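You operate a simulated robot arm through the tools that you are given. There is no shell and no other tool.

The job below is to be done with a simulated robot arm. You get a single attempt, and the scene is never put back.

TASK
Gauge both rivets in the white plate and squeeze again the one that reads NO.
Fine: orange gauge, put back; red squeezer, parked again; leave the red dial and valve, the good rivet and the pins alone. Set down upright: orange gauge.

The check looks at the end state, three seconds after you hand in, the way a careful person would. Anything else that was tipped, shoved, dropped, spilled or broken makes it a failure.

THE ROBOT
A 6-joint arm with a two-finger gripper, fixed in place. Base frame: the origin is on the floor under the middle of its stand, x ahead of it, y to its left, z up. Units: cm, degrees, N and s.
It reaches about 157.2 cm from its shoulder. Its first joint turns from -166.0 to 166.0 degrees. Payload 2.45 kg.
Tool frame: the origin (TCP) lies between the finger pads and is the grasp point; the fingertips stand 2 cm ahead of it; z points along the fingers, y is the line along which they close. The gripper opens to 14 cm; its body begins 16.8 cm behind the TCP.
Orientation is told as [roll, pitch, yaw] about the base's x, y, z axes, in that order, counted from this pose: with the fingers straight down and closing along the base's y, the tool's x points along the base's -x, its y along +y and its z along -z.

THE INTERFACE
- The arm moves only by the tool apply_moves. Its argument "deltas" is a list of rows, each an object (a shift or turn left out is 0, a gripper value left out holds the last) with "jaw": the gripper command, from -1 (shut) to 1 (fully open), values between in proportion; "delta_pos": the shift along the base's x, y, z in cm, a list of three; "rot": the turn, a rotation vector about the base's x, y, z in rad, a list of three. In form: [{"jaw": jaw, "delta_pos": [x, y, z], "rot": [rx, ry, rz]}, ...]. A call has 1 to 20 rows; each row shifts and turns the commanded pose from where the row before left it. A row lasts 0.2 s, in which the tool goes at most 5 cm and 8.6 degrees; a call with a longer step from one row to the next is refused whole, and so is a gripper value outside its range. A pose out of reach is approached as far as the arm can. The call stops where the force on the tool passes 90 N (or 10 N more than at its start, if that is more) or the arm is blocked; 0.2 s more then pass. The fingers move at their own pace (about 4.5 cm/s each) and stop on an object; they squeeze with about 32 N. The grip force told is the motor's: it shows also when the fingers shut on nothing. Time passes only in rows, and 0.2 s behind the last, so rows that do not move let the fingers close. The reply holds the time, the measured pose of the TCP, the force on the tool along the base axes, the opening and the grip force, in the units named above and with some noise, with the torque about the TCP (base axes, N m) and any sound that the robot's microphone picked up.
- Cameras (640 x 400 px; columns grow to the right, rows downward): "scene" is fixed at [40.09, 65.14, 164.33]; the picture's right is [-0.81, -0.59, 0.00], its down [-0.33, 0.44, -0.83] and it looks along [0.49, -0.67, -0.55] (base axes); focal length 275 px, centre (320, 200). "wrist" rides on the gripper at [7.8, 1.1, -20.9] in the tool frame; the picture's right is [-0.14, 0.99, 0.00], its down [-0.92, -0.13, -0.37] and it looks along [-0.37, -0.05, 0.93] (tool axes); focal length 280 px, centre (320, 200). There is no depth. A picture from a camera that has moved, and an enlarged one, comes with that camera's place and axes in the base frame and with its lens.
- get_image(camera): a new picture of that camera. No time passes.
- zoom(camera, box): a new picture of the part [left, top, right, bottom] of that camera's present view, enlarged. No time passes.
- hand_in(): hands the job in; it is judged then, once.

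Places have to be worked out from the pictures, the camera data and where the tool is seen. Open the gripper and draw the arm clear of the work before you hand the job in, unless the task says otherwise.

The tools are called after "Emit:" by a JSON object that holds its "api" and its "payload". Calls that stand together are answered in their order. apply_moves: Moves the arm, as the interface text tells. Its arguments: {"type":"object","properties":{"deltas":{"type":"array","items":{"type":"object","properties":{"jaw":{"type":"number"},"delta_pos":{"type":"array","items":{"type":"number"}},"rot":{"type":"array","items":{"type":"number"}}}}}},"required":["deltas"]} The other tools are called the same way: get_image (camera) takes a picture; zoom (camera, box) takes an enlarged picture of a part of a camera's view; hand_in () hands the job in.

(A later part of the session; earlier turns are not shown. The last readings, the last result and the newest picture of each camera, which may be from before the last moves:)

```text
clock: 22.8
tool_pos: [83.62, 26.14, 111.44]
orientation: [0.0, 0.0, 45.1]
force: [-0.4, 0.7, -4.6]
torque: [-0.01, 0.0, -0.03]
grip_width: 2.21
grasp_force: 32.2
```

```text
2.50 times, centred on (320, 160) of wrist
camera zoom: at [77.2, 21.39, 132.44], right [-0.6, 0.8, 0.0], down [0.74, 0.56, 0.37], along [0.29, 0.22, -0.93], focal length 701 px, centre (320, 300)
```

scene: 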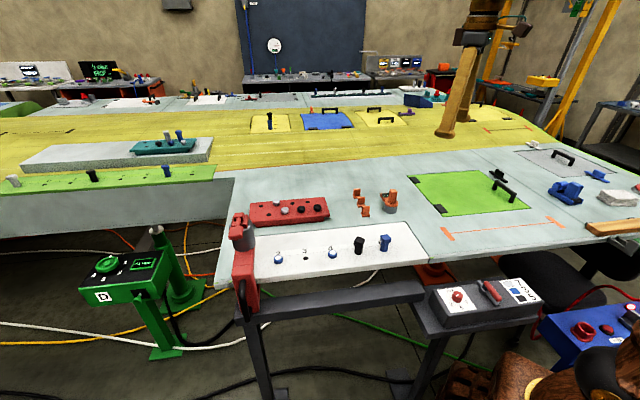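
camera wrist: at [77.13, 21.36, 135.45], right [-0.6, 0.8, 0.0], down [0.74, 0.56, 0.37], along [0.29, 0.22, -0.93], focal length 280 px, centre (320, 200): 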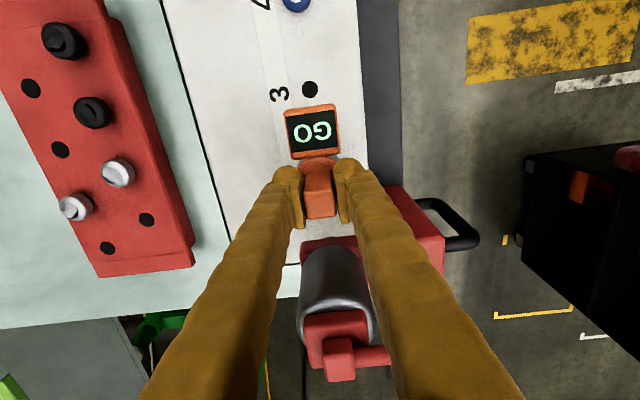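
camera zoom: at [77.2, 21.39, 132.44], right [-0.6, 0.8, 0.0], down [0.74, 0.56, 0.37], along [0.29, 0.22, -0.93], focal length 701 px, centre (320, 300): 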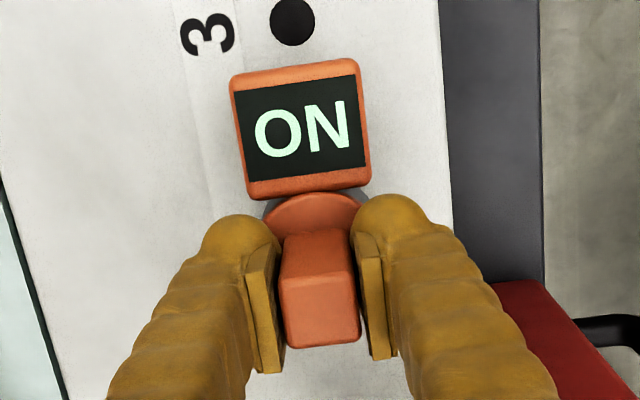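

Rivet 2 reads "NO" (seen upside-down as ON). Rivet 2 is the one to squeeze. I lift the gauge and carry it back home first, turning +90° on the way.

Emit:
{"api": "apply_moves", "payload": {"deltas": [{"delta_pos": [0, 0, 1.5]}, {"delta_pos": [0, 0, 4]}, {"delta_pos": [0, 0, 4.5]}, {"delta_pos": [0, 0, 4.5]}, {"delta_pos": [-1.25, -3.45, 0]}, {"delta_pos": [-1.25, -3.45, 0], "rot": [0, 0, 0.1428]}, {"delta_pos": [-1.25, -3.45, 0], "rot": [0, 0, 0.1428]}, {"delta_pos": [-1.25, -3.45, 0], "rot": [0, 0, 0.1428]}, {"delta_pos": [-1.25, -3.45, 0], "rot": [0, 0, 0.1428]}, {"delta_pos": [-1.25, -3.45, 0], "rot": [0, 0, 0.1428]}, {"delta_pos": [-1.25, -3.45, 0], "rot": [0, 0, 0.1428]}, {"delta_pos": [-1.25, -3.45, 0], "rot": [0, 0, 0.1428]}, {"delta_pos": [-1.25, -3.45, 0], "rot": [0, 0, 0.1428]}, {"delta_pos": [-1.25, -3.45, 0], "rot": [0, 0, 0.1428]}, {"delta_pos": [-1.25, -3.45, 0], "rot": [0, 0, 0.1428]}, {"delta_pos": [-1.25, -3.45, 0], "rot": [0, 0, 0.1428]}, {"delta_pos": [-0.67, -1.69, 0]}, {}]}}

Emit:
{"api": "get_image", "payload": {"camera": "wrist"}}

Emit:
{"api": "zoom", "payload": {"camera": "scene", "box": [340, 130, 440, 220]}}

```text
clock: 26.6
tool_pos: [67.78, -17.24, 126.08]
orientation: [0.0, -0.1, 135.0]
force: [-0.4, 0.0, -5.1]
torque: [0.04, 0.04, 0.0]
grip_width: 2.2
grasp_force: 31.8
```

```text
taken
camera wrist: at [72.6, -23.47, 146.88], right [-0.8, -0.6, 0.0], down [-0.56, 0.74, 0.37], along [-0.22, 0.29, -0.93], focal length 280 px, centre (320, 200)
```

wrist: 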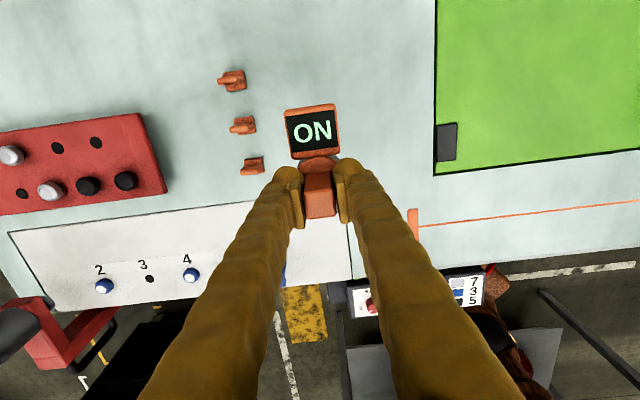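

```text
4.44 times, centred on (390, 175) of scene
camera zoom: at [40.09, 65.14, 164.33], right [-0.81, -0.59, 0.0], down [-0.33, 0.44, -0.83], along [0.49, -0.67, -0.55], focal length 1220 px, centre (9, 311)
```

zoom: 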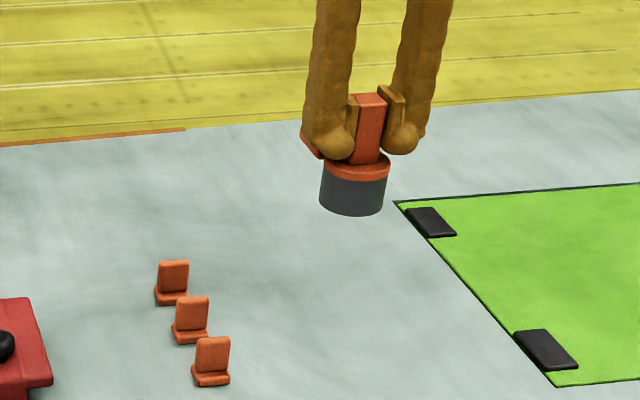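

I'm above the home spot. I lower the gauge to its original height, slowing near the table.

Emit:
{"api": "apply_moves", "payload": {"deltas": [{"delta_pos": [0, 0, -3.5]}, {"delta_pos": [0, 0, -4]}, {"delta_pos": [0, 0, -3.5]}, {"delta_pos": [0, 0, -2]}, {"delta_pos": [0, 0, -1]}, {"delta_pos": [0, 0, -0.4]}, {"delta_pos": [0, 0, -0.1]}, {}, {}]}}

Emit:
{"api": "zoom", "payload": {"camera": "scene", "box": [345, 175, 425, 225]}}

```text
clock: 28.6
tool_pos: [67.87, -17.0, 111.45]
orientation: [0.0, 0.0, 135.0]
force: [-5.9, -4.8, 16.0]
torque: [-0.19, -0.03, -0.09]
grip_width: 2.21
grasp_force: 31.9
```

```text
8.00 times, centred on (385, 200) of scene
camera zoom: at [40.09, 65.14, 164.33], right [-0.81, -0.59, 0.0], down [-0.33, 0.44, -0.83], along [0.49, -0.67, -0.55], focal length 2197 px, centre (-200, 200)
```

zoom: 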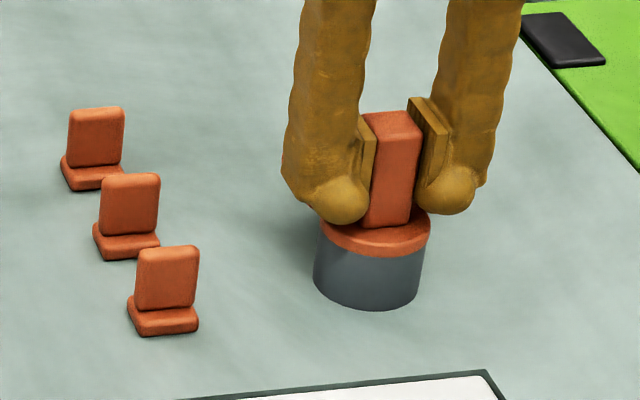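

The gauge is on the table (slight contact force) within ~0.2 cm of its original spot. I relieve the force a touch, open to 6 cm, and rise straight up.

Emit:
{"api": "apply_moves", "payload": {"deltas": [{"delta_pos": [0, 0, 0.1]}, {"jaw": -0.14}, {}, {}, {}, {"delta_pos": [0, 0, 2]}, {"delta_pos": [0, 0, 3]}, {"delta_pos": [0, 0, 4]}, {"delta_pos": [0, 0, 4]}, {}]}}

Emit:
{"api": "zoom", "payload": {"camera": "scene", "box": [345, 175, 425, 225]}}

Emit:
{"api": "get_image", "payload": {"camera": "wrist"}}

```text
clock: 30.8
tool_pos: [67.71, -17.24, 124.77]
orientation: [0.0, 0.0, 135.2]
force: [-1.1, 0.3, -0.5]
torque: [0.03, -0.02, -0.01]
grip_width: 6.01
grasp_force: 0.0
```

```text
8.00 times, centred on (385, 200) of scene
camera zoom: at [40.09, 65.14, 164.33], right [-0.81, -0.59, 0.0], down [-0.33, 0.44, -0.83], along [0.49, -0.67, -0.55], focal length 2197 px, centre (-200, 200)
```

zoom: 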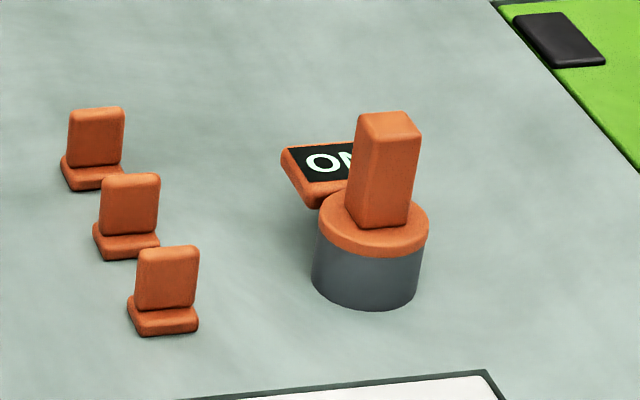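

```text
taken
camera wrist: at [72.49, -23.41, 145.64], right [-0.8, -0.6, 0.0], down [-0.56, 0.74, 0.37], along [-0.22, 0.29, -0.93], focal length 280 px, centre (320, 200)
```

wrist: 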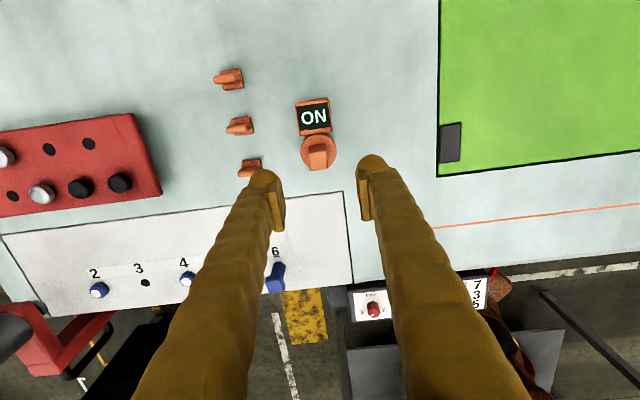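

The gauge is standing upright at home. Now I want a side view of the squeezer to understand its mount, throat and lever, so I move to a vantage point on the plate side and tilt the wrist camera toward it.

Emit:
{"api": "apply_moves", "payload": {"deltas": [{"delta_pos": [0, 1, 3]}, {"delta_pos": [0.15, 4.2, 1], "rot": [0, 0, -0.1428]}, {"delta_pos": [0.15, 4.2, 0], "rot": [0, 0, -0.1428]}, {"delta_pos": [0.15, 4.2, 0], "rot": [0, 0, -0.1428]}, {"delta_pos": [0.15, 4.2, 0], "rot": [0, 0, -0.1428]}, {"delta_pos": [0.15, 4.2, 0], "rot": [0, 0, -0.1428]}, {"delta_pos": [0.15, 4.2, 0], "rot": [0, 0, -0.1428]}, {"delta_pos": [0.15, 4.2, 0], "rot": [0, 0, -0.1428]}, {"delta_pos": [0.15, 4.2, 0], "rot": [0, 0, -0.1428]}, {"delta_pos": [0.15, 4.2, 0], "rot": [0, 0, -0.1428]}, {"delta_pos": [0.15, 4.2, 0], "rot": [0, 0, -0.1428]}, {"delta_pos": [0.1, 3.8, 0], "rot": [0, 0, -0.1428]}, {}]}}

Emit:
{"api": "get_image", "payload": {"camera": "wrist"}}

```text
clock: 33.6
tool_pos: [69.24, 29.95, 128.36]
orientation: [-0.1, 0.1, 45.0]
force: [0.5, 0.7, -0.5]
torque: [0.01, -0.01, 0.01]
grip_width: 6.03
grasp_force: 0.0
```

```text
taken
camera wrist: at [63.01, 25.15, 149.36], right [-0.6, 0.8, 0.0], down [0.74, 0.56, 0.37], along [0.29, 0.22, -0.93], focal length 280 px, centre (320, 200)
```

wrist: 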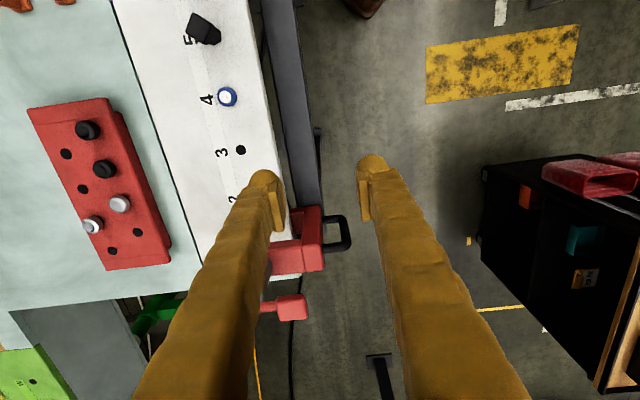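

The squeezer body, handle and lever are visible; I tilt the wrist ~40° to see it more from the side.

Emit:
{"api": "apply_moves", "payload": {"deltas": [{"jaw": 1, "rot": [0.099, -0.099, 0]}, {"rot": [0.099, -0.099, 0]}, {"rot": [0.099, -0.099, 0]}, {"rot": [0.099, -0.099, 0]}, {"rot": [0.099, -0.099, 0]}, {}]}}

Emit:
{"api": "get_image", "payload": {"camera": "wrist"}}

```text
clock: 35.0
tool_pos: [69.38, 29.89, 128.58]
orientation: [0.0, -40.2, 45.1]
force: [0.1, -0.3, 0.2]
torque: [0.02, -0.03, 0.01]
grip_width: 14.02
grasp_force: 0.0
```

```text
taken
camera wrist: at [54.88, 16.95, 139.49], right [-0.63, 0.77, 0.09], down [0.42, 0.24, 0.88], along [0.66, 0.59, -0.47], focal length 280 px, centre (320, 200)
```

wrist: 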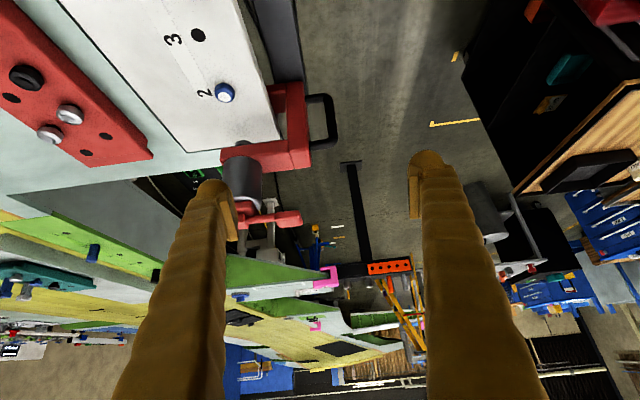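

Emit:
{"api": "zoom", "payload": {"camera": "wrist", "box": [170, 60, 350, 260]}}

Emit:
{"api": "zoom", "payload": {"camera": "wrist", "box": [210, 70, 350, 180]}}

```text
2.00 times, centred on (260, 160) of wrist
camera zoom: at [54.88, 16.95, 139.49], right [-0.63, 0.77, 0.09], down [0.42, 0.24, 0.88], along [0.66, 0.59, -0.47], focal length 561 px, centre (440, 280)
```

zoom: 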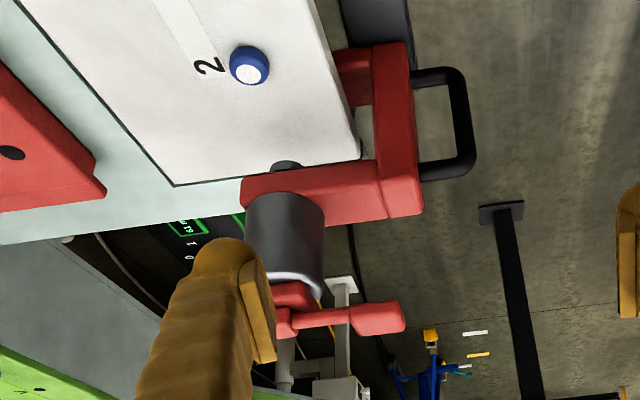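

```text
3.64 times, centred on (280, 125) of wrist
camera zoom: at [54.88, 16.95, 139.49], right [-0.63, 0.77, 0.09], down [0.42, 0.24, 0.88], along [0.66, 0.59, -0.47], focal length 1020 px, centre (466, 473)
```

zoom: 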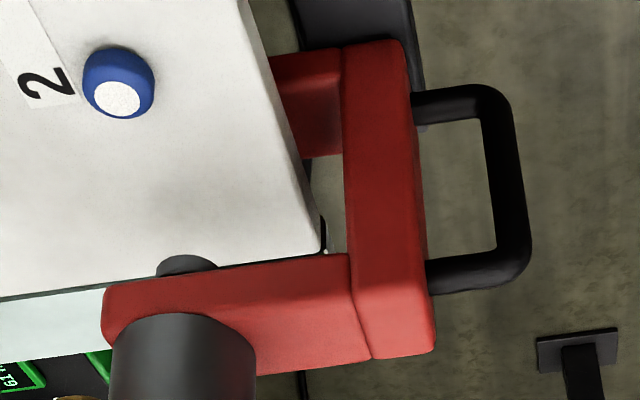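

The C-frame straddles the plate edge with its upper die dark under the arm, lower arm sitting on the beam; the vertical black handle bar is at about [79.0, 42.75], z 101–110.5. I un-tilt, turn to yaw −45° (camera on the outer side), and move above the handle with a 6 cm opening.

Emit:
{"api": "apply_moves", "payload": {"deltas": [{"jaw": -0.14, "rot": [-0.099, 0.099, 0]}, {"rot": [-0.099, 0.099, 0]}, {"rot": [-0.099, 0.099, 0]}, {"rot": [-0.099, 0.099, 0]}, {"rot": [-0.099, 0.099, 0]}, {"delta_pos": [0.87, 1.17, 0.3], "rot": [0, 0, -0.1428]}, {"delta_pos": [0.87, 1.17, 0.3], "rot": [0, 0, -0.1428]}, {"delta_pos": [0.87, 1.17, 0.3], "rot": [0, 0, -0.1428]}, {"delta_pos": [0.87, 1.17, 0.3], "rot": [0, 0, -0.1428]}, {"delta_pos": [0.87, 1.17, 0.3], "rot": [0, 0, -0.1428]}, {"delta_pos": [0.87, 1.17, 0], "rot": [0, 0, -0.1428]}, {"delta_pos": [0.87, 1.17, 0], "rot": [0, 0, -0.1428]}, {"delta_pos": [0.87, 1.17, 0], "rot": [0, 0, -0.1428]}, {"delta_pos": [0.87, 1.17, 0], "rot": [0, 0, -0.1428]}, {"delta_pos": [0.87, 1.17, 0], "rot": [0, 0, -0.1428]}, {"delta_pos": [0.87, 1.17, 0], "rot": [0, 0, -0.1428]}, {}]}}

Emit:
{"api": "get_image", "payload": {"camera": "wrist"}}

Emit:
{"api": "zoom", "payload": {"camera": "scene", "box": [195, 150, 325, 330]}}

```text
clock: 38.6
tool_pos: [78.83, 42.48, 130.03]
orientation: [0.1, 0.0, -45.0]
force: [0.1, 0.0, 0.2]
torque: [0.01, -0.01, 0.0]
grip_width: 6.0
grasp_force: 0.0
```

```text
taken
camera wrist: at [74.13, 48.83, 150.93], right [0.8, 0.6, 0.0], down [0.56, -0.74, 0.37], along [0.22, -0.29, -0.93], focal length 280 px, centre (320, 200)
```

wrist: 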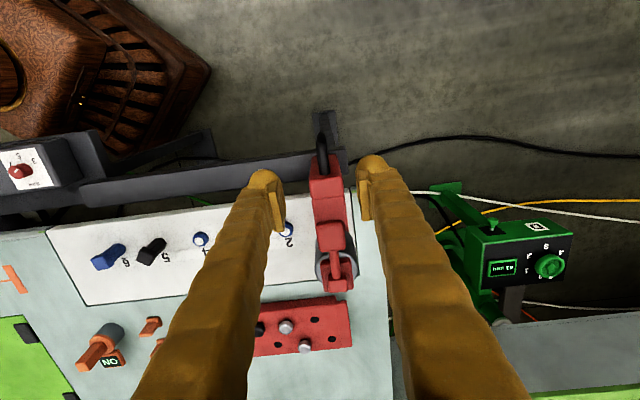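

```text
2.22 times, centred on (260, 240) of scene
camera zoom: at [40.09, 65.14, 164.33], right [-0.81, -0.59, 0.0], down [-0.33, 0.44, -0.83], along [0.49, -0.67, -0.55], focal length 610 px, centre (453, 111)
```

zoom: 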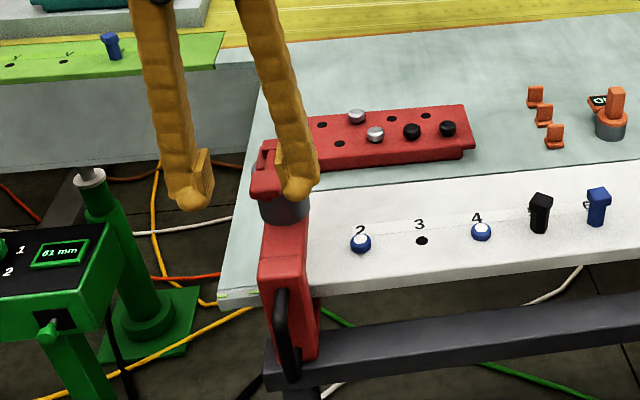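

Emit:
{"api": "zoom", "payload": {"camera": "wrist", "box": [270, 110, 380, 310]}}

Emit:
{"api": "zoom", "payload": {"camera": "wrist", "box": [280, 110, 380, 190]}}

```text
2.00 times, centred on (325, 210) of wrist
camera zoom: at [74.13, 48.83, 150.93], right [0.8, 0.6, 0.0], down [0.56, -0.74, 0.37], along [0.22, -0.29, -0.93], focal length 561 px, centre (310, 180)
```

zoom: 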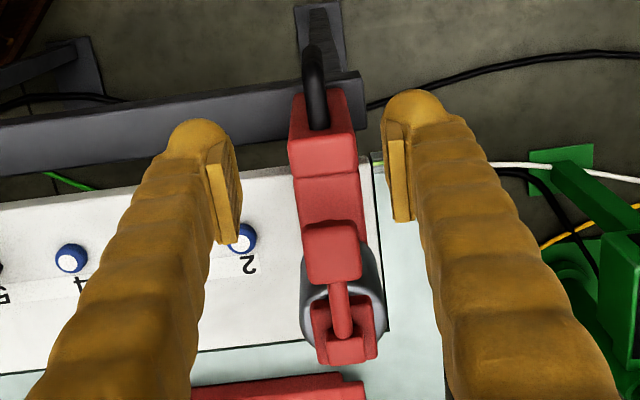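

```text
5.00 times, centred on (330, 150) of wrist
camera zoom: at [74.13, 48.83, 150.93], right [0.8, 0.6, 0.0], down [0.56, -0.74, 0.37], along [0.22, -0.29, -0.93], focal length 1402 px, centre (270, 450)
```

zoom: 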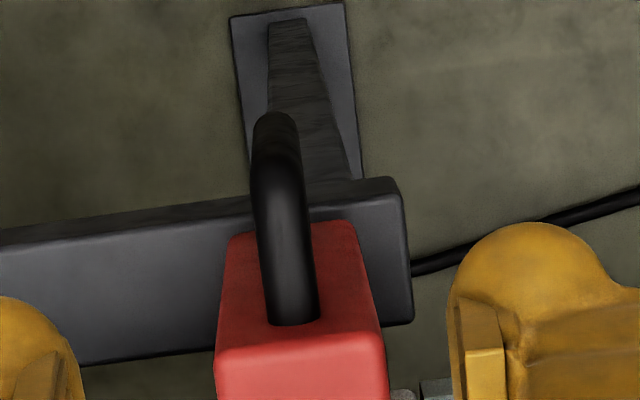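

The handle bar is centred between the open fingers (a≈86.1, b≈25.6). I descend beside the body in steps, shifted ~0.4 cm outward for clearance, and check before the last bit.

Emit:
{"api": "apply_moves", "payload": {"deltas": [{"delta_pos": [-0.25, 0.25, -3]}, {"delta_pos": [0, 0, -4]}, {"delta_pos": [0, 0, -4]}, {"delta_pos": [0, 0, -3]}, {}]}}

Emit:
{"api": "get_image", "payload": {"camera": "wrist"}}

Emit:
{"api": "zoom", "payload": {"camera": "scene", "box": [205, 200, 305, 330]}}

```text
clock: 39.8
tool_pos: [78.61, 42.92, 116.26]
orientation: [0.0, 0.1, -44.9]
force: [-0.6, 0.9, -0.1]
torque: [-0.01, -0.02, 0.01]
grip_width: 6.02
grasp_force: 0.1
```

```text
taken
camera wrist: at [73.93, 49.29, 137.12], right [0.8, 0.6, 0.0], down [0.56, -0.74, 0.37], along [0.22, -0.29, -0.93], focal length 280 px, centre (320, 200)
```

wrist: 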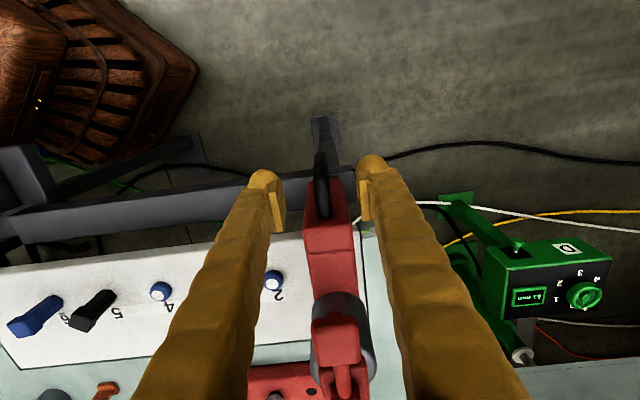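

```text
3.08 times, centred on (255, 265) of scene
camera zoom: at [40.09, 65.14, 164.33], right [-0.81, -0.59, 0.0], down [-0.33, 0.44, -0.83], along [0.49, -0.67, -0.55], focal length 845 px, centre (520, 0)
```

zoom: 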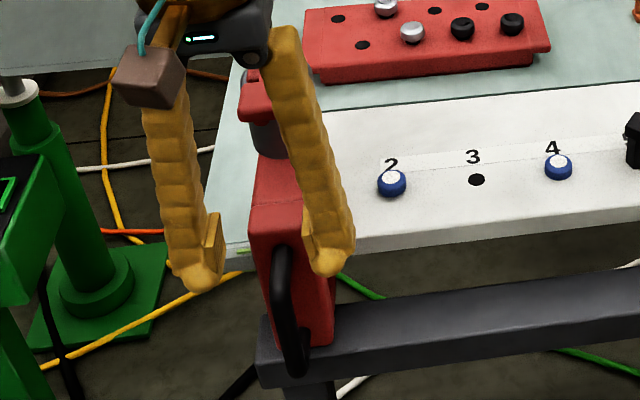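

Clear so far. I continue down to z≈109.6 so the pads flank the upper part of the handle bar.

Emit:
{"api": "apply_moves", "payload": {"deltas": [{"delta_pos": [0, 0, -2.5]}, {"delta_pos": [0, 0, -2.5]}, {"delta_pos": [0, 0, -1.5]}, {}]}}

Emit:
{"api": "get_image", "payload": {"camera": "wrist"}}

Emit:
{"api": "zoom", "payload": {"camera": "scene", "box": [205, 200, 305, 330]}}

```text
clock: 40.8
tool_pos: [78.54, 43.06, 109.58]
orientation: [0.0, -0.1, -44.9]
force: [-0.1, -1.4, -0.7]
torque: [-0.01, 0.01, -0.01]
grip_width: 6.01
grasp_force: 0.0
```

```text
taken
camera wrist: at [73.79, 49.37, 130.56], right [0.8, 0.6, 0.0], down [0.56, -0.74, 0.37], along [0.22, -0.29, -0.93], focal length 280 px, centre (320, 200)
```

wrist: 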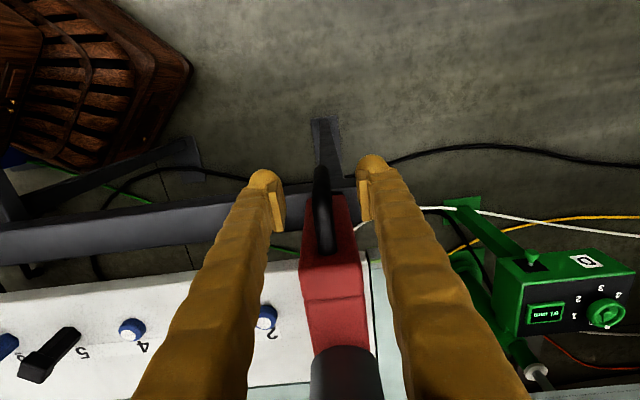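

```text
3.08 times, centred on (255, 265) of scene
camera zoom: at [40.09, 65.14, 164.33], right [-0.81, -0.59, 0.0], down [-0.33, 0.44, -0.83], along [0.49, -0.67, -0.55], focal length 845 px, centre (520, 0)
```

zoom: 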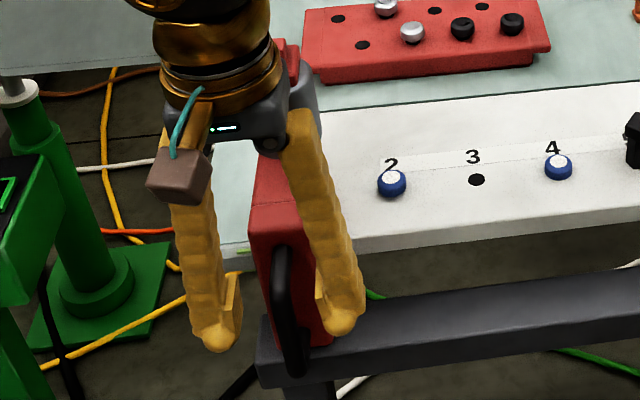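

The bar sits between the pads at the TCP. I close the gripper on the handle.

Emit:
{"api": "apply_moves", "payload": {"deltas": [{"jaw": -1}, {}, {}, {}, {}]}}

Emit:
{"api": "get_image", "payload": {"camera": "wrist"}}

Emit:
{"api": "zoom", "payload": {"camera": "scene", "box": [205, 200, 305, 330]}}

```text
clock: 42.0
tool_pos: [78.52, 43.05, 109.7]
orientation: [0.0, 0.0, -44.9]
force: [2.3, 1.3, -1.5]
torque: [0.08, 0.01, 0.0]
grip_width: 1.46
grasp_force: 41.3
```

```text
taken
camera wrist: at [73.79, 49.37, 130.57], right [0.8, 0.6, 0.0], down [0.56, -0.74, 0.37], along [0.22, -0.29, -0.93], focal length 280 px, centre (320, 200)
```

wrist: 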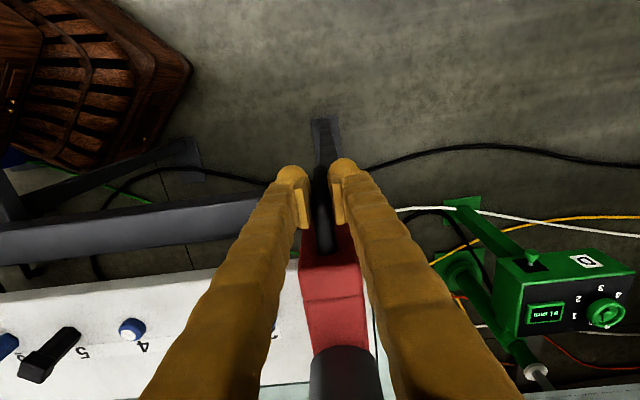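

```text
3.08 times, centred on (255, 265) of scene
camera zoom: at [40.09, 65.14, 164.33], right [-0.81, -0.59, 0.0], down [-0.33, 0.44, -0.83], along [0.49, -0.67, -0.55], focal length 845 px, centre (520, 0)
```

zoom: 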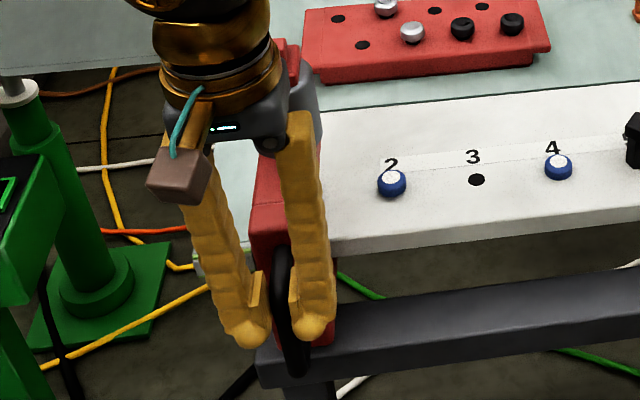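

The handle is gripped (1.46 cm). I try a gentle 1 cm slide along the rail toward hole 2 and watch the force.

Emit:
{"api": "apply_moves", "payload": {"deltas": [{"delta_pos": [-0.35, -0.35, 0]}, {"delta_pos": [-0.35, -0.35, 0]}, {}, {}]}}

Emit:
{"api": "zoom", "payload": {"camera": "scene", "box": [205, 200, 305, 330]}}

```text
clock: 43.0
tool_pos: [77.92, 42.43, 109.72]
orientation: [-0.1, 0.1, -44.9]
force: [-19.2, 17.8, -10.4]
torque: [0.24, 0.26, -0.02]
grip_width: 1.48
grasp_force: 41.2
```

```text
3.08 times, centred on (255, 265) of scene
camera zoom: at [40.09, 65.14, 164.33], right [-0.81, -0.59, 0.0], down [-0.33, 0.44, -0.83], along [0.49, -0.67, -0.55], focal length 845 px, centre (520, 0)
```

zoom: 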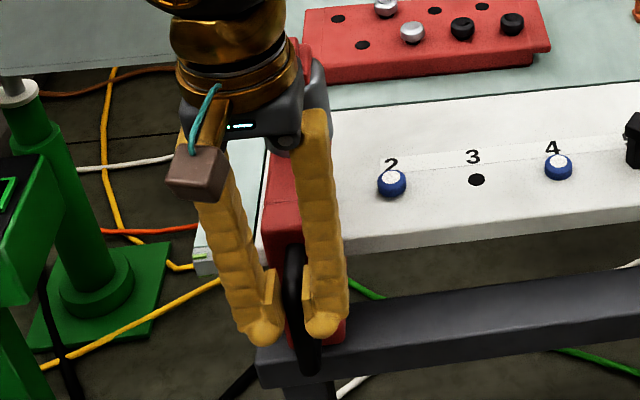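

It slides along with almost no resistance along the rail, but there's a ~26 N sideways (outward) reaction. I pause to read whether it persists.

Emit:
{"api": "apply_moves", "payload": {"deltas": [{}, {}]}}

Emit:
{"api": "get_image", "payload": {"camera": "wrist"}}

Emit:
{"api": "zoom", "payload": {"camera": "scene", "box": [222, 250, 292, 330]}}

```text
clock: 43.6
tool_pos: [77.99, 42.36, 109.68]
orientation: [0.0, 0.1, -44.7]
force: [-20.8, 17.9, -8.9]
torque: [0.22, 0.33, -0.05]
grip_width: 1.49
grasp_force: 41.1
```

```text
taken
camera wrist: at [73.19, 48.65, 130.6], right [0.8, 0.6, 0.0], down [0.56, -0.74, 0.37], along [0.22, -0.29, -0.93], focal length 280 px, centre (320, 200)
```

wrist: 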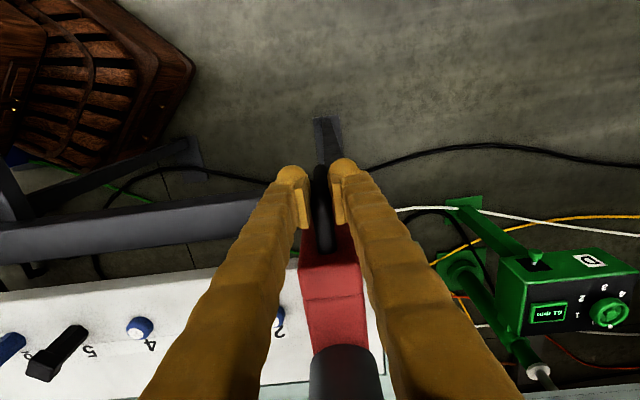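

```text
5.00 times, centred on (257, 290) of scene
camera zoom: at [40.09, 65.14, 164.33], right [-0.81, -0.59, 0.0], down [-0.33, 0.44, -0.83], along [0.49, -0.67, -0.55], focal length 1373 px, centre (635, -250)
```

zoom: 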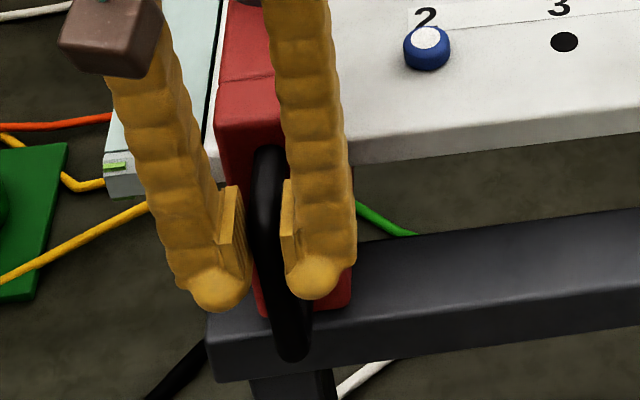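

The reaction persists, so the rail direction likely deviates slightly from my assumed line. I nudge the tool slightly along the force (outward) to relieve it and measure stiffness.

Emit:
{"api": "apply_moves", "payload": {"deltas": [{"delta_pos": [-0.06, 0.06, -0.02]}, {}, {}]}}

```text
clock: 44.4
tool_pos: [77.94, 42.25, 109.69]
orientation: [0.1, -0.1, -44.9]
force: [-7.6, 10.9, 6.6]
torque: [0.01, -0.03, 0.05]
grip_width: 1.48
grasp_force: 40.6
```

Stiffness is ~165 N/cm sideways and the nudge halved the force. I relieve the rest and slide another centimetre to learn the rail's true direction.

Emit:
{"api": "apply_moves", "payload": {"deltas": [{"delta_pos": [-0.05, 0.05, 0.01]}, {}, {}]}}

Emit:
{"api": "apply_moves", "payload": {"deltas": [{"delta_pos": [-0.35, -0.35, 0]}, {"delta_pos": [-0.35, -0.35, 0]}, {}, {}]}}

```text
clock: 45.2
tool_pos: [77.91, 42.34, 109.74]
orientation: [0.2, -0.2, -45.0]
force: [2.5, -3.6, 19.8]
torque: [-0.22, -0.15, -0.02]
grip_width: 1.47
grasp_force: 41.0
```

```text
clock: 46.2
tool_pos: [77.21, 41.66, 109.65]
orientation: [0.0, 0.0, -45.0]
force: [-2.3, 6.0, 28.2]
torque: [-0.07, -0.15, 0.01]
grip_width: 1.47
grasp_force: 41.0
```

Forces remain modest; sideways drift is about 0.06 cm per cm. I relieve the vertical load slightly and continue with a small sideways correction per step.

Emit:
{"api": "apply_moves", "payload": {"deltas": [{"delta_pos": [-0.02, 0.02, 0.06]}, {}, {}]}}

Emit:
{"api": "apply_moves", "payload": {"deltas": [{"delta_pos": [-0.36, -0.34, 0]}, {"delta_pos": [-0.36, -0.34, 0]}, {}, {}]}}

```text
clock: 47.0
tool_pos: [77.15, 41.4, 109.61]
orientation: [0.0, 0.0, -44.9]
force: [1.0, -5.3, 28.8]
torque: [-0.22, -0.19, -0.02]
grip_width: 1.49
grasp_force: 41.3
```

```text
clock: 48.0
tool_pos: [76.33, 40.92, 109.53]
orientation: [-0.1, -0.1, -44.8]
force: [17.3, -20.2, 11.6]
torque: [-0.32, -0.24, 0.01]
grip_width: 1.46
grasp_force: 40.9
```

Sideways forces just flip sign with tiny errors, so a rigid grip on a railed tool is over-constrained. I loosen the jaws to a loose cage (~2.4 cm around the 1.46 cm bar) and check how the squeezer sits by itself.

Emit:
{"api": "apply_moves", "payload": {"deltas": [{"delta_pos": [0.05, -0.05, 0]}, {"jaw": -0.66}, {}, {}, {}]}}

Emit:
{"api": "get_image", "payload": {"camera": "wrist"}}

Emit:
{"api": "zoom", "payload": {"camera": "scene", "box": [205, 200, 305, 330]}}

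```text
clock: 49.2
tool_pos: [76.39, 40.93, 109.68]
orientation: [0.0, -0.1, -44.9]
force: [0.1, -0.5, -0.3]
torque: [-0.01, -0.02, -0.02]
grip_width: 2.37
grasp_force: 0.1
```

```text
taken
camera wrist: at [71.7, 47.23, 130.5], right [0.8, 0.6, 0.0], down [0.56, -0.74, 0.37], along [0.22, -0.29, -0.93], focal length 280 px, centre (320, 200)
```

wrist: 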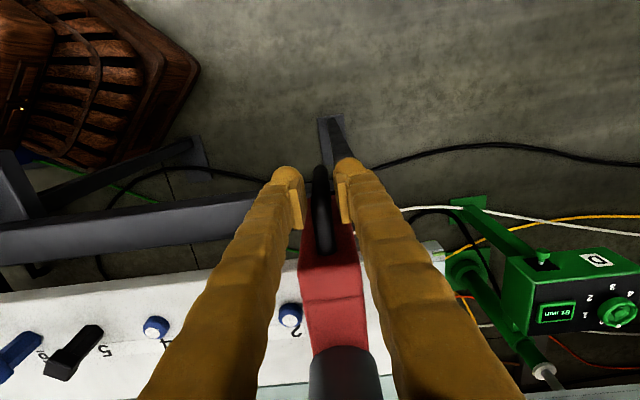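

```text
3.08 times, centred on (255, 265) of scene
camera zoom: at [40.09, 65.14, 164.33], right [-0.81, -0.59, 0.0], down [-0.33, 0.44, -0.83], along [0.49, -0.67, -0.55], focal length 845 px, centre (520, 0)
```

zoom: 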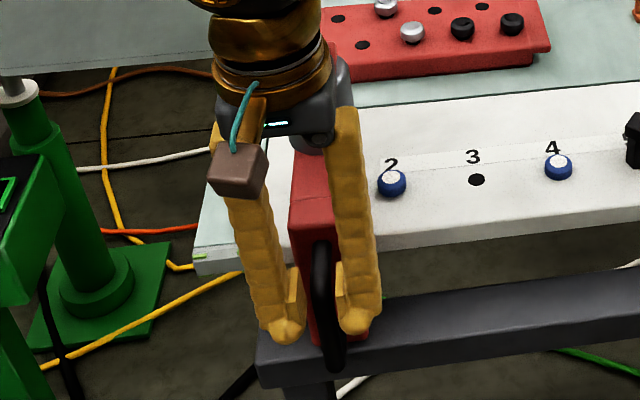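

The squeezer follows the rail and stands on its own, now ~3 cm along. With a loose cage, I slide it ~5 cm further toward rivet 2 in slow steps, stopping short to inspect.

Emit:
{"api": "apply_moves", "payload": {"deltas": [{"delta_pos": [-0.3, -0.3, 0]}, {"delta_pos": [-0.3, -0.3, 0]}, {"delta_pos": [-0.3, -0.3, 0]}, {"delta_pos": [-0.3, -0.3, 0]}, {"delta_pos": [-0.3, -0.3, 0]}, {"delta_pos": [-0.3, -0.3, 0]}, {"delta_pos": [-0.3, -0.3, 0]}, {"delta_pos": [-0.3, -0.3, 0]}, {"delta_pos": [-0.3, -0.3, 0]}, {"delta_pos": [-0.3, -0.3, 0]}, {"delta_pos": [-0.3, -0.3, 0]}, {"delta_pos": [-0.25, -0.25, 0]}, {}]}}

Emit:
{"api": "get_image", "payload": {"camera": "wrist"}}

Emit:
{"api": "zoom", "payload": {"camera": "scene", "box": [225, 200, 325, 330]}}

```text
clock: 52.0
tool_pos: [72.94, 37.28, 109.61]
orientation: [0.0, 0.1, -44.9]
force: [0.5, 0.4, 0.6]
torque: [-0.02, 0.01, 0.04]
grip_width: 2.36
grasp_force: 0.0
```

```text
taken
camera wrist: at [68.26, 43.68, 130.57], right [0.8, 0.6, 0.0], down [0.56, -0.74, 0.37], along [0.22, -0.29, -0.93], focal length 280 px, centre (320, 200)
```

wrist: 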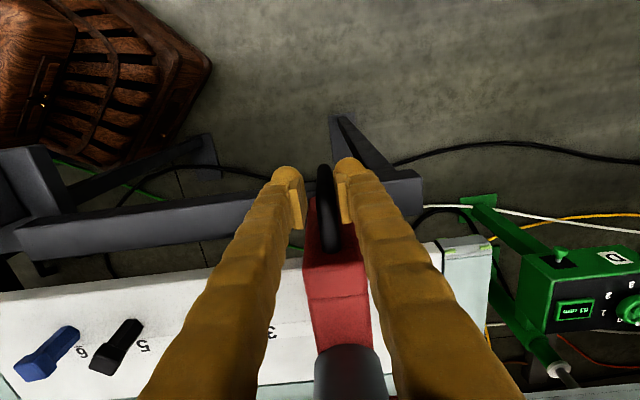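

```text
3.08 times, centred on (275, 265) of scene
camera zoom: at [40.09, 65.14, 164.33], right [-0.81, -0.59, 0.0], down [-0.33, 0.44, -0.83], along [0.49, -0.67, -0.55], focal length 845 px, centre (458, 0)
```

zoom: 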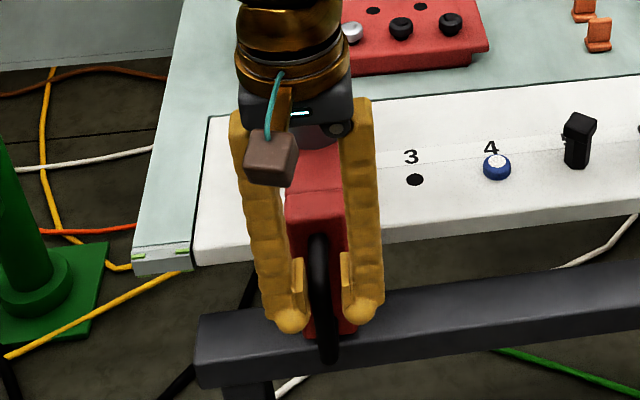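

Bar is now near a≈78.5. I push ~0.93 cm more so the die should come over rivet 2 (a≈77.5), then release and back off to inspect from the side.

Emit:
{"api": "apply_moves", "payload": {"deltas": [{"delta_pos": [-0.22, -0.22, 0]}, {"delta_pos": [-0.22, -0.22, 0]}, {"delta_pos": [-0.22, -0.22, 0]}, {}, {}]}}

Emit:
{"api": "get_image", "payload": {"camera": "wrist"}}

Emit:
{"api": "zoom", "payload": {"camera": "scene", "box": [225, 200, 325, 330]}}

```text
clock: 53.2
tool_pos: [72.24, 36.59, 109.55]
orientation: [0.1, 0.1, -44.9]
force: [1.0, 0.3, 0.0]
torque: [0.02, 0.01, 0.01]
grip_width: 2.44
grasp_force: 0.8
```

```text
taken
camera wrist: at [67.57, 42.99, 130.51], right [0.8, 0.6, 0.0], down [0.56, -0.74, 0.37], along [0.22, -0.29, -0.93], focal length 280 px, centre (320, 200)
```

wrist: 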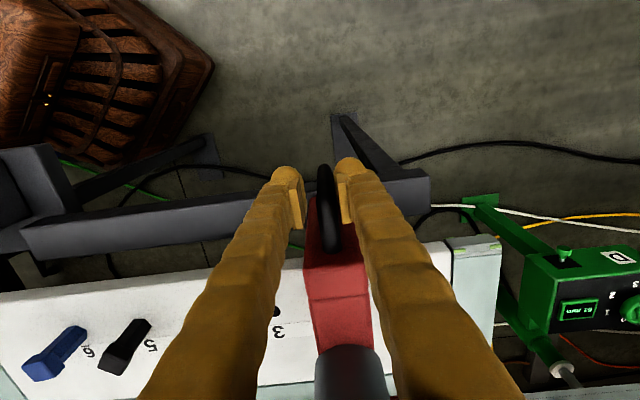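

```text
3.08 times, centred on (275, 265) of scene
camera zoom: at [40.09, 65.14, 164.33], right [-0.81, -0.59, 0.0], down [-0.33, 0.44, -0.83], along [0.49, -0.67, -0.55], focal length 845 px, centre (458, 0)
```

zoom: 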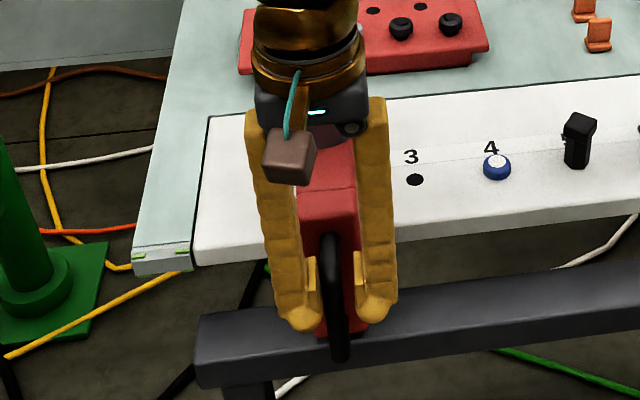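

I recentre on the bar, open to 5 cm, and rise straight up clear of the lever.

Emit:
{"api": "apply_moves", "payload": {"deltas": [{"delta_pos": [0.3, 0.3, 0]}, {"jaw": -0.28}, {}, {}, {"delta_pos": [0, 0, 3]}, {"delta_pos": [0, 0, 4]}, {"delta_pos": [0, 0, 4.5]}, {"delta_pos": [0, 0, 4.5]}, {"delta_pos": [0, 0, 4.5]}, {}]}}

Emit:
{"api": "get_image", "payload": {"camera": "wrist"}}

Emit:
{"api": "zoom", "payload": {"camera": "scene", "box": [225, 180, 345, 330]}}

```text
clock: 55.4
tool_pos: [72.79, 36.89, 130.18]
orientation: [0.0, 0.0, -44.9]
force: [-0.3, -0.2, 0.1]
torque: [0.04, 0.01, -0.01]
grip_width: 5.03
grasp_force: 0.1
```

```text
taken
camera wrist: at [68.05, 43.25, 151.13], right [0.8, 0.6, 0.0], down [0.56, -0.74, 0.37], along [0.22, -0.29, -0.93], focal length 280 px, centre (320, 200)
```

wrist: 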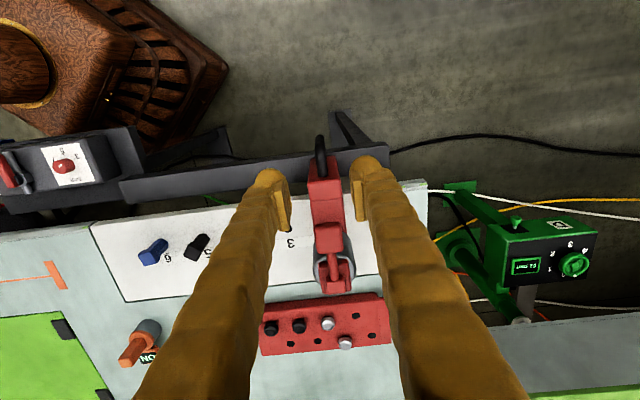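

```text
2.67 times, centred on (285, 255) of scene
camera zoom: at [40.09, 65.14, 164.33], right [-0.81, -0.59, 0.0], down [-0.33, 0.44, -0.83], along [0.49, -0.67, -0.55], focal length 732 px, centre (413, 53)
```

zoom: 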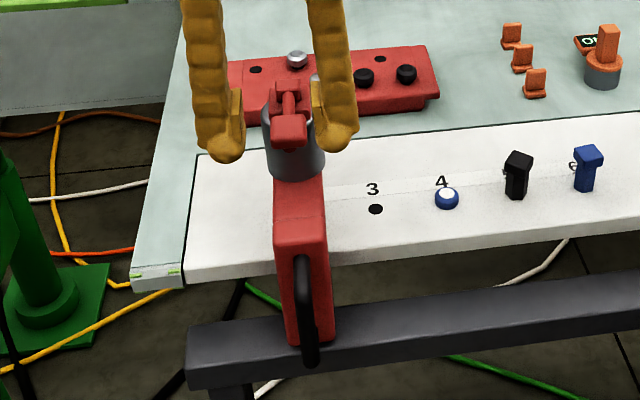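

I zoom with the scene camera, which sees along-row offsets directly, to measure where the cylinder/lever axis now stands relative to rivet 2.

Emit:
{"api": "zoom", "payload": {"camera": "scene", "box": [250, 205, 300, 245]}}

Emit:
{"api": "zoom", "payload": {"camera": "scene", "box": [240, 235, 310, 330]}}

Emit:
{"api": "zoom", "payload": {"camera": "wrist", "box": [270, 120, 380, 310]}}

```text
10.00 times, centred on (275, 225) of scene
camera zoom: at [40.09, 65.14, 164.33], right [-0.81, -0.59, 0.0], down [-0.33, 0.44, -0.83], along [0.49, -0.67, -0.55], focal length 2746 px, centre (770, -50)
```

zoom: 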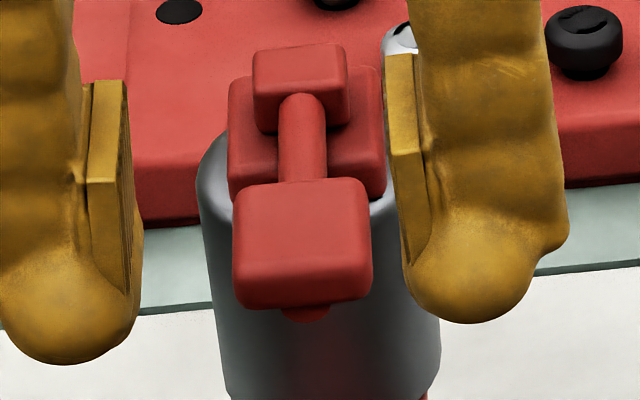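

```text
4.21 times, centred on (275, 282) of scene
camera zoom: at [40.09, 65.14, 164.33], right [-0.81, -0.59, 0.0], down [-0.33, 0.44, -0.83], along [0.49, -0.67, -0.55], focal length 1156 px, centre (510, -147)
```

zoom: 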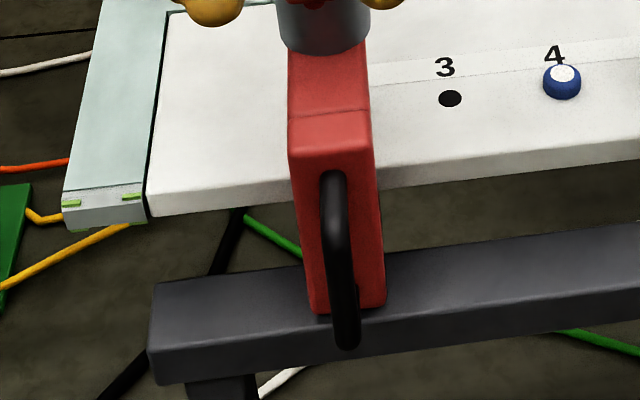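

```text
2.11 times, centred on (325, 215) of wrist
camera zoom: at [68.05, 43.25, 151.13], right [0.8, 0.6, 0.0], down [0.56, -0.74, 0.37], along [0.22, -0.29, -0.93], focal length 590 px, centre (310, 168)
```

zoom: 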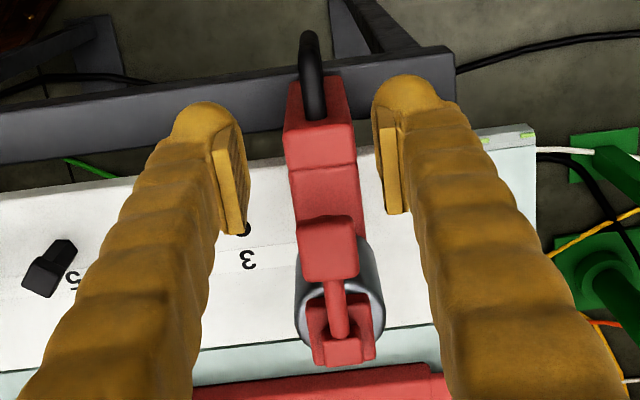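

The squeezer's axis now reads a≈77.45–77.5, matching rivet 2 (a≈77.5). I close the fingers and move above the lever pad (≈[78.5, 31.1], top z≈123).

Emit:
{"api": "apply_moves", "payload": {"deltas": [{"jaw": -1, "delta_pos": [0, 0, 0.5]}, {}, {"delta_pos": [1.5, -1.5, 0]}, {"delta_pos": [2.2, -2.2, 0]}, {"delta_pos": [2.15, -2.18, 0]}, {}]}}

Emit:
{"api": "get_image", "payload": {"camera": "wrist"}}

Emit:
{"api": "zoom", "payload": {"camera": "scene", "box": [235, 180, 315, 250]}}

```text
clock: 56.8
tool_pos: [78.6, 31.1, 130.45]
orientation: [0.0, -0.1, -44.9]
force: [0.3, 0.2, 0.6]
torque: [0.0, -0.01, 0.0]
grip_width: 0.0
grasp_force: 29.4
```

```text
taken
camera wrist: at [73.84, 37.48, 151.36], right [0.8, 0.6, 0.0], down [0.56, -0.74, 0.37], along [0.22, -0.29, -0.93], focal length 280 px, centre (320, 200)
```

wrist: 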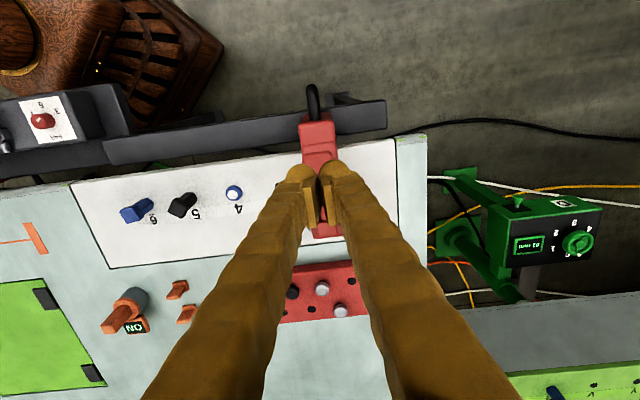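

```text
5.71 times, centred on (275, 215) of scene
camera zoom: at [40.09, 65.14, 164.33], right [-0.81, -0.59, 0.0], down [-0.33, 0.44, -0.83], along [0.49, -0.67, -0.55], focal length 1569 px, centre (577, 114)
```

zoom: 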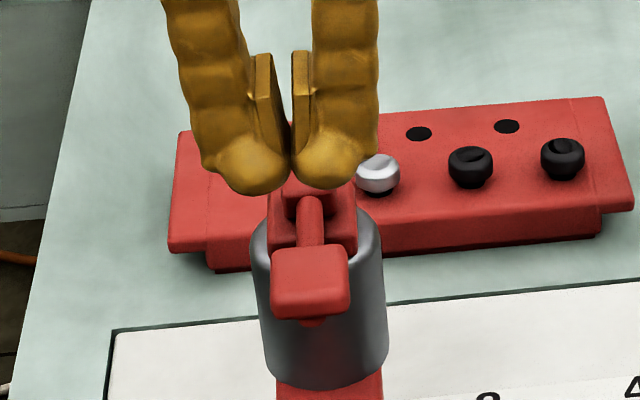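

Fingers are closed above the lever pad. I shift slightly and descend slowly to make contact.

Emit:
{"api": "apply_moves", "payload": {"deltas": [{"delta_pos": [-0.12, -0.12, -2]}, {"delta_pos": [0, 0, -2]}, {"delta_pos": [0, 0, -0.8]}, {}]}}

Emit:
{"api": "zoom", "payload": {"camera": "scene", "box": [235, 180, 315, 250]}}

Emit:
{"api": "zoom", "payload": {"camera": "wrist", "box": [250, 100, 400, 280]}}

```text
clock: 57.8
tool_pos: [78.45, 31.08, 125.68]
orientation: [0.0, -0.1, -44.9]
force: [0.3, 0.0, -0.3]
torque: [0.01, 0.01, 0.04]
grip_width: 0.0
grasp_force: 29.4
```

```text
5.71 times, centred on (275, 215) of scene
camera zoom: at [40.09, 65.14, 164.33], right [-0.81, -0.59, 0.0], down [-0.33, 0.44, -0.83], along [0.49, -0.67, -0.55], focal length 1569 px, centre (577, 114)
```

zoom: 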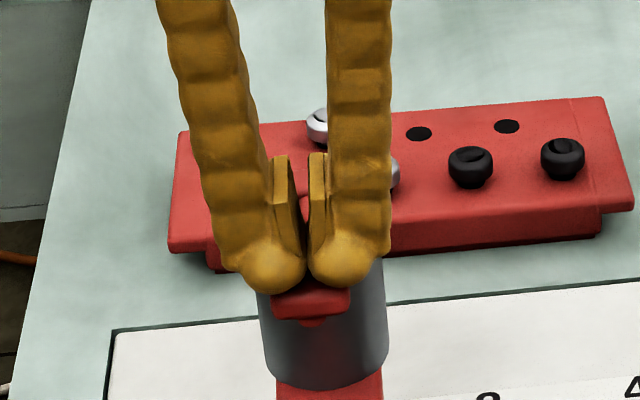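

```text
2.22 times, centred on (325, 190) of wrist
camera zoom: at [73.65, 37.43, 146.61], right [0.8, 0.6, 0.0], down [0.56, -0.74, 0.37], along [0.22, -0.29, -0.93], focal length 623 px, centre (309, 222)
```

zoom: 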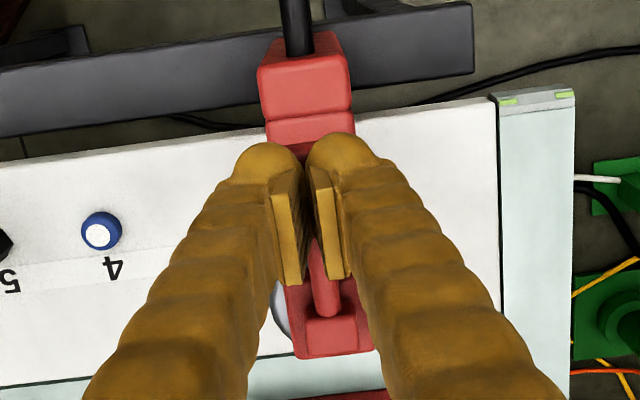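

Fingertips are just above the lever pad. I press down in small steps and monitor force and sound.

Emit:
{"api": "apply_moves", "payload": {"deltas": [{"delta_pos": [0, 0, -0.4]}, {"delta_pos": [0, 0, -0.4]}, {"delta_pos": [0, 0, -0.4]}, {}]}}

Emit:
{"api": "zoom", "payload": {"camera": "scene", "box": [235, 180, 315, 250]}}

```text
clock: 58.8
tool_pos: [78.33, 31.08, 124.58]
orientation: [0.0, 0.0, -44.9]
force: [-1.3, 2.1, 5.0]
torque: [0.02, -0.04, -0.05]
grip_width: 0.63
grasp_force: 29.7
```

```text
5.71 times, centred on (275, 215) of scene
camera zoom: at [40.09, 65.14, 164.33], right [-0.81, -0.59, 0.0], down [-0.33, 0.44, -0.83], along [0.49, -0.67, -0.55], focal length 1569 px, centre (577, 114)
```

zoom: 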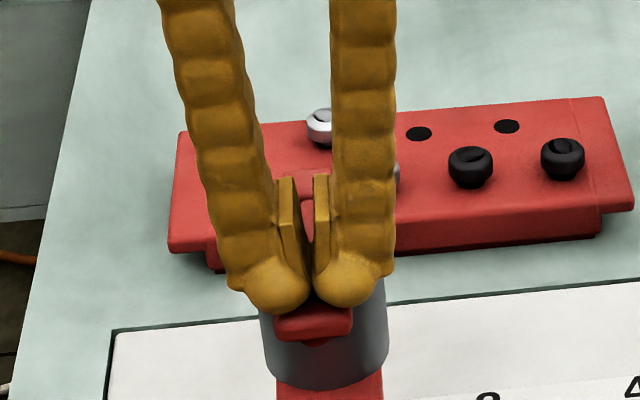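

The lever is moving down with only ~5 N. I keep pressing in small steps.

Emit:
{"api": "apply_moves", "payload": {"deltas": [{"delta_pos": [0, 0, -0.4]}, {"delta_pos": [0, 0, -0.4]}, {"delta_pos": [0, 0, -0.4]}, {}]}}

Emit:
{"api": "zoom", "payload": {"camera": "scene", "box": [235, 180, 315, 250]}}

Emit:
{"api": "zoom", "payload": {"camera": "wrist", "box": [250, 100, 400, 280]}}

```text
clock: 59.8
tool_pos: [78.23, 31.05, 123.38]
orientation: [0.1, 0.0, -44.9]
force: [-0.4, 4.2, 7.9]
torque: [0.03, -0.09, 0.01]
grip_width: 0.61
grasp_force: 29.8
```

```text
5.71 times, centred on (275, 215) of scene
camera zoom: at [40.09, 65.14, 164.33], right [-0.81, -0.59, 0.0], down [-0.33, 0.44, -0.83], along [0.49, -0.67, -0.55], focal length 1569 px, centre (577, 114)
```

zoom: 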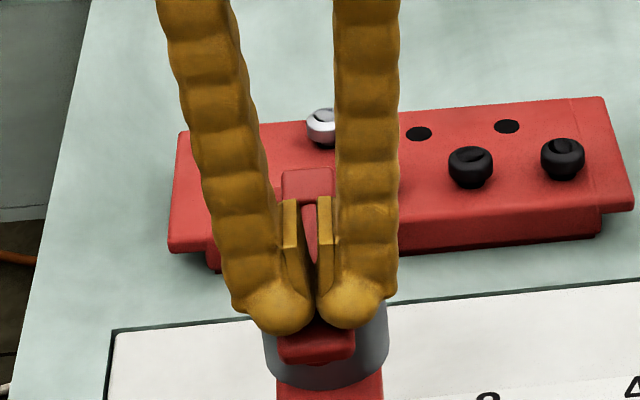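

```text
2.22 times, centred on (325, 190) of wrist
camera zoom: at [73.51, 37.36, 144.47], right [0.8, 0.61, 0.0], down [0.56, -0.74, 0.37], along [0.22, -0.29, -0.93], focal length 623 px, centre (309, 222)
```

zoom: 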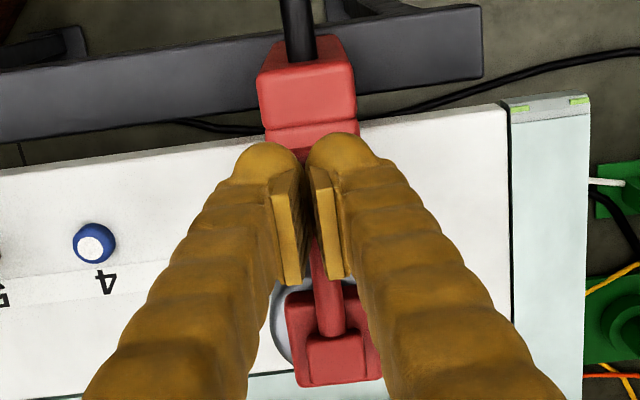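

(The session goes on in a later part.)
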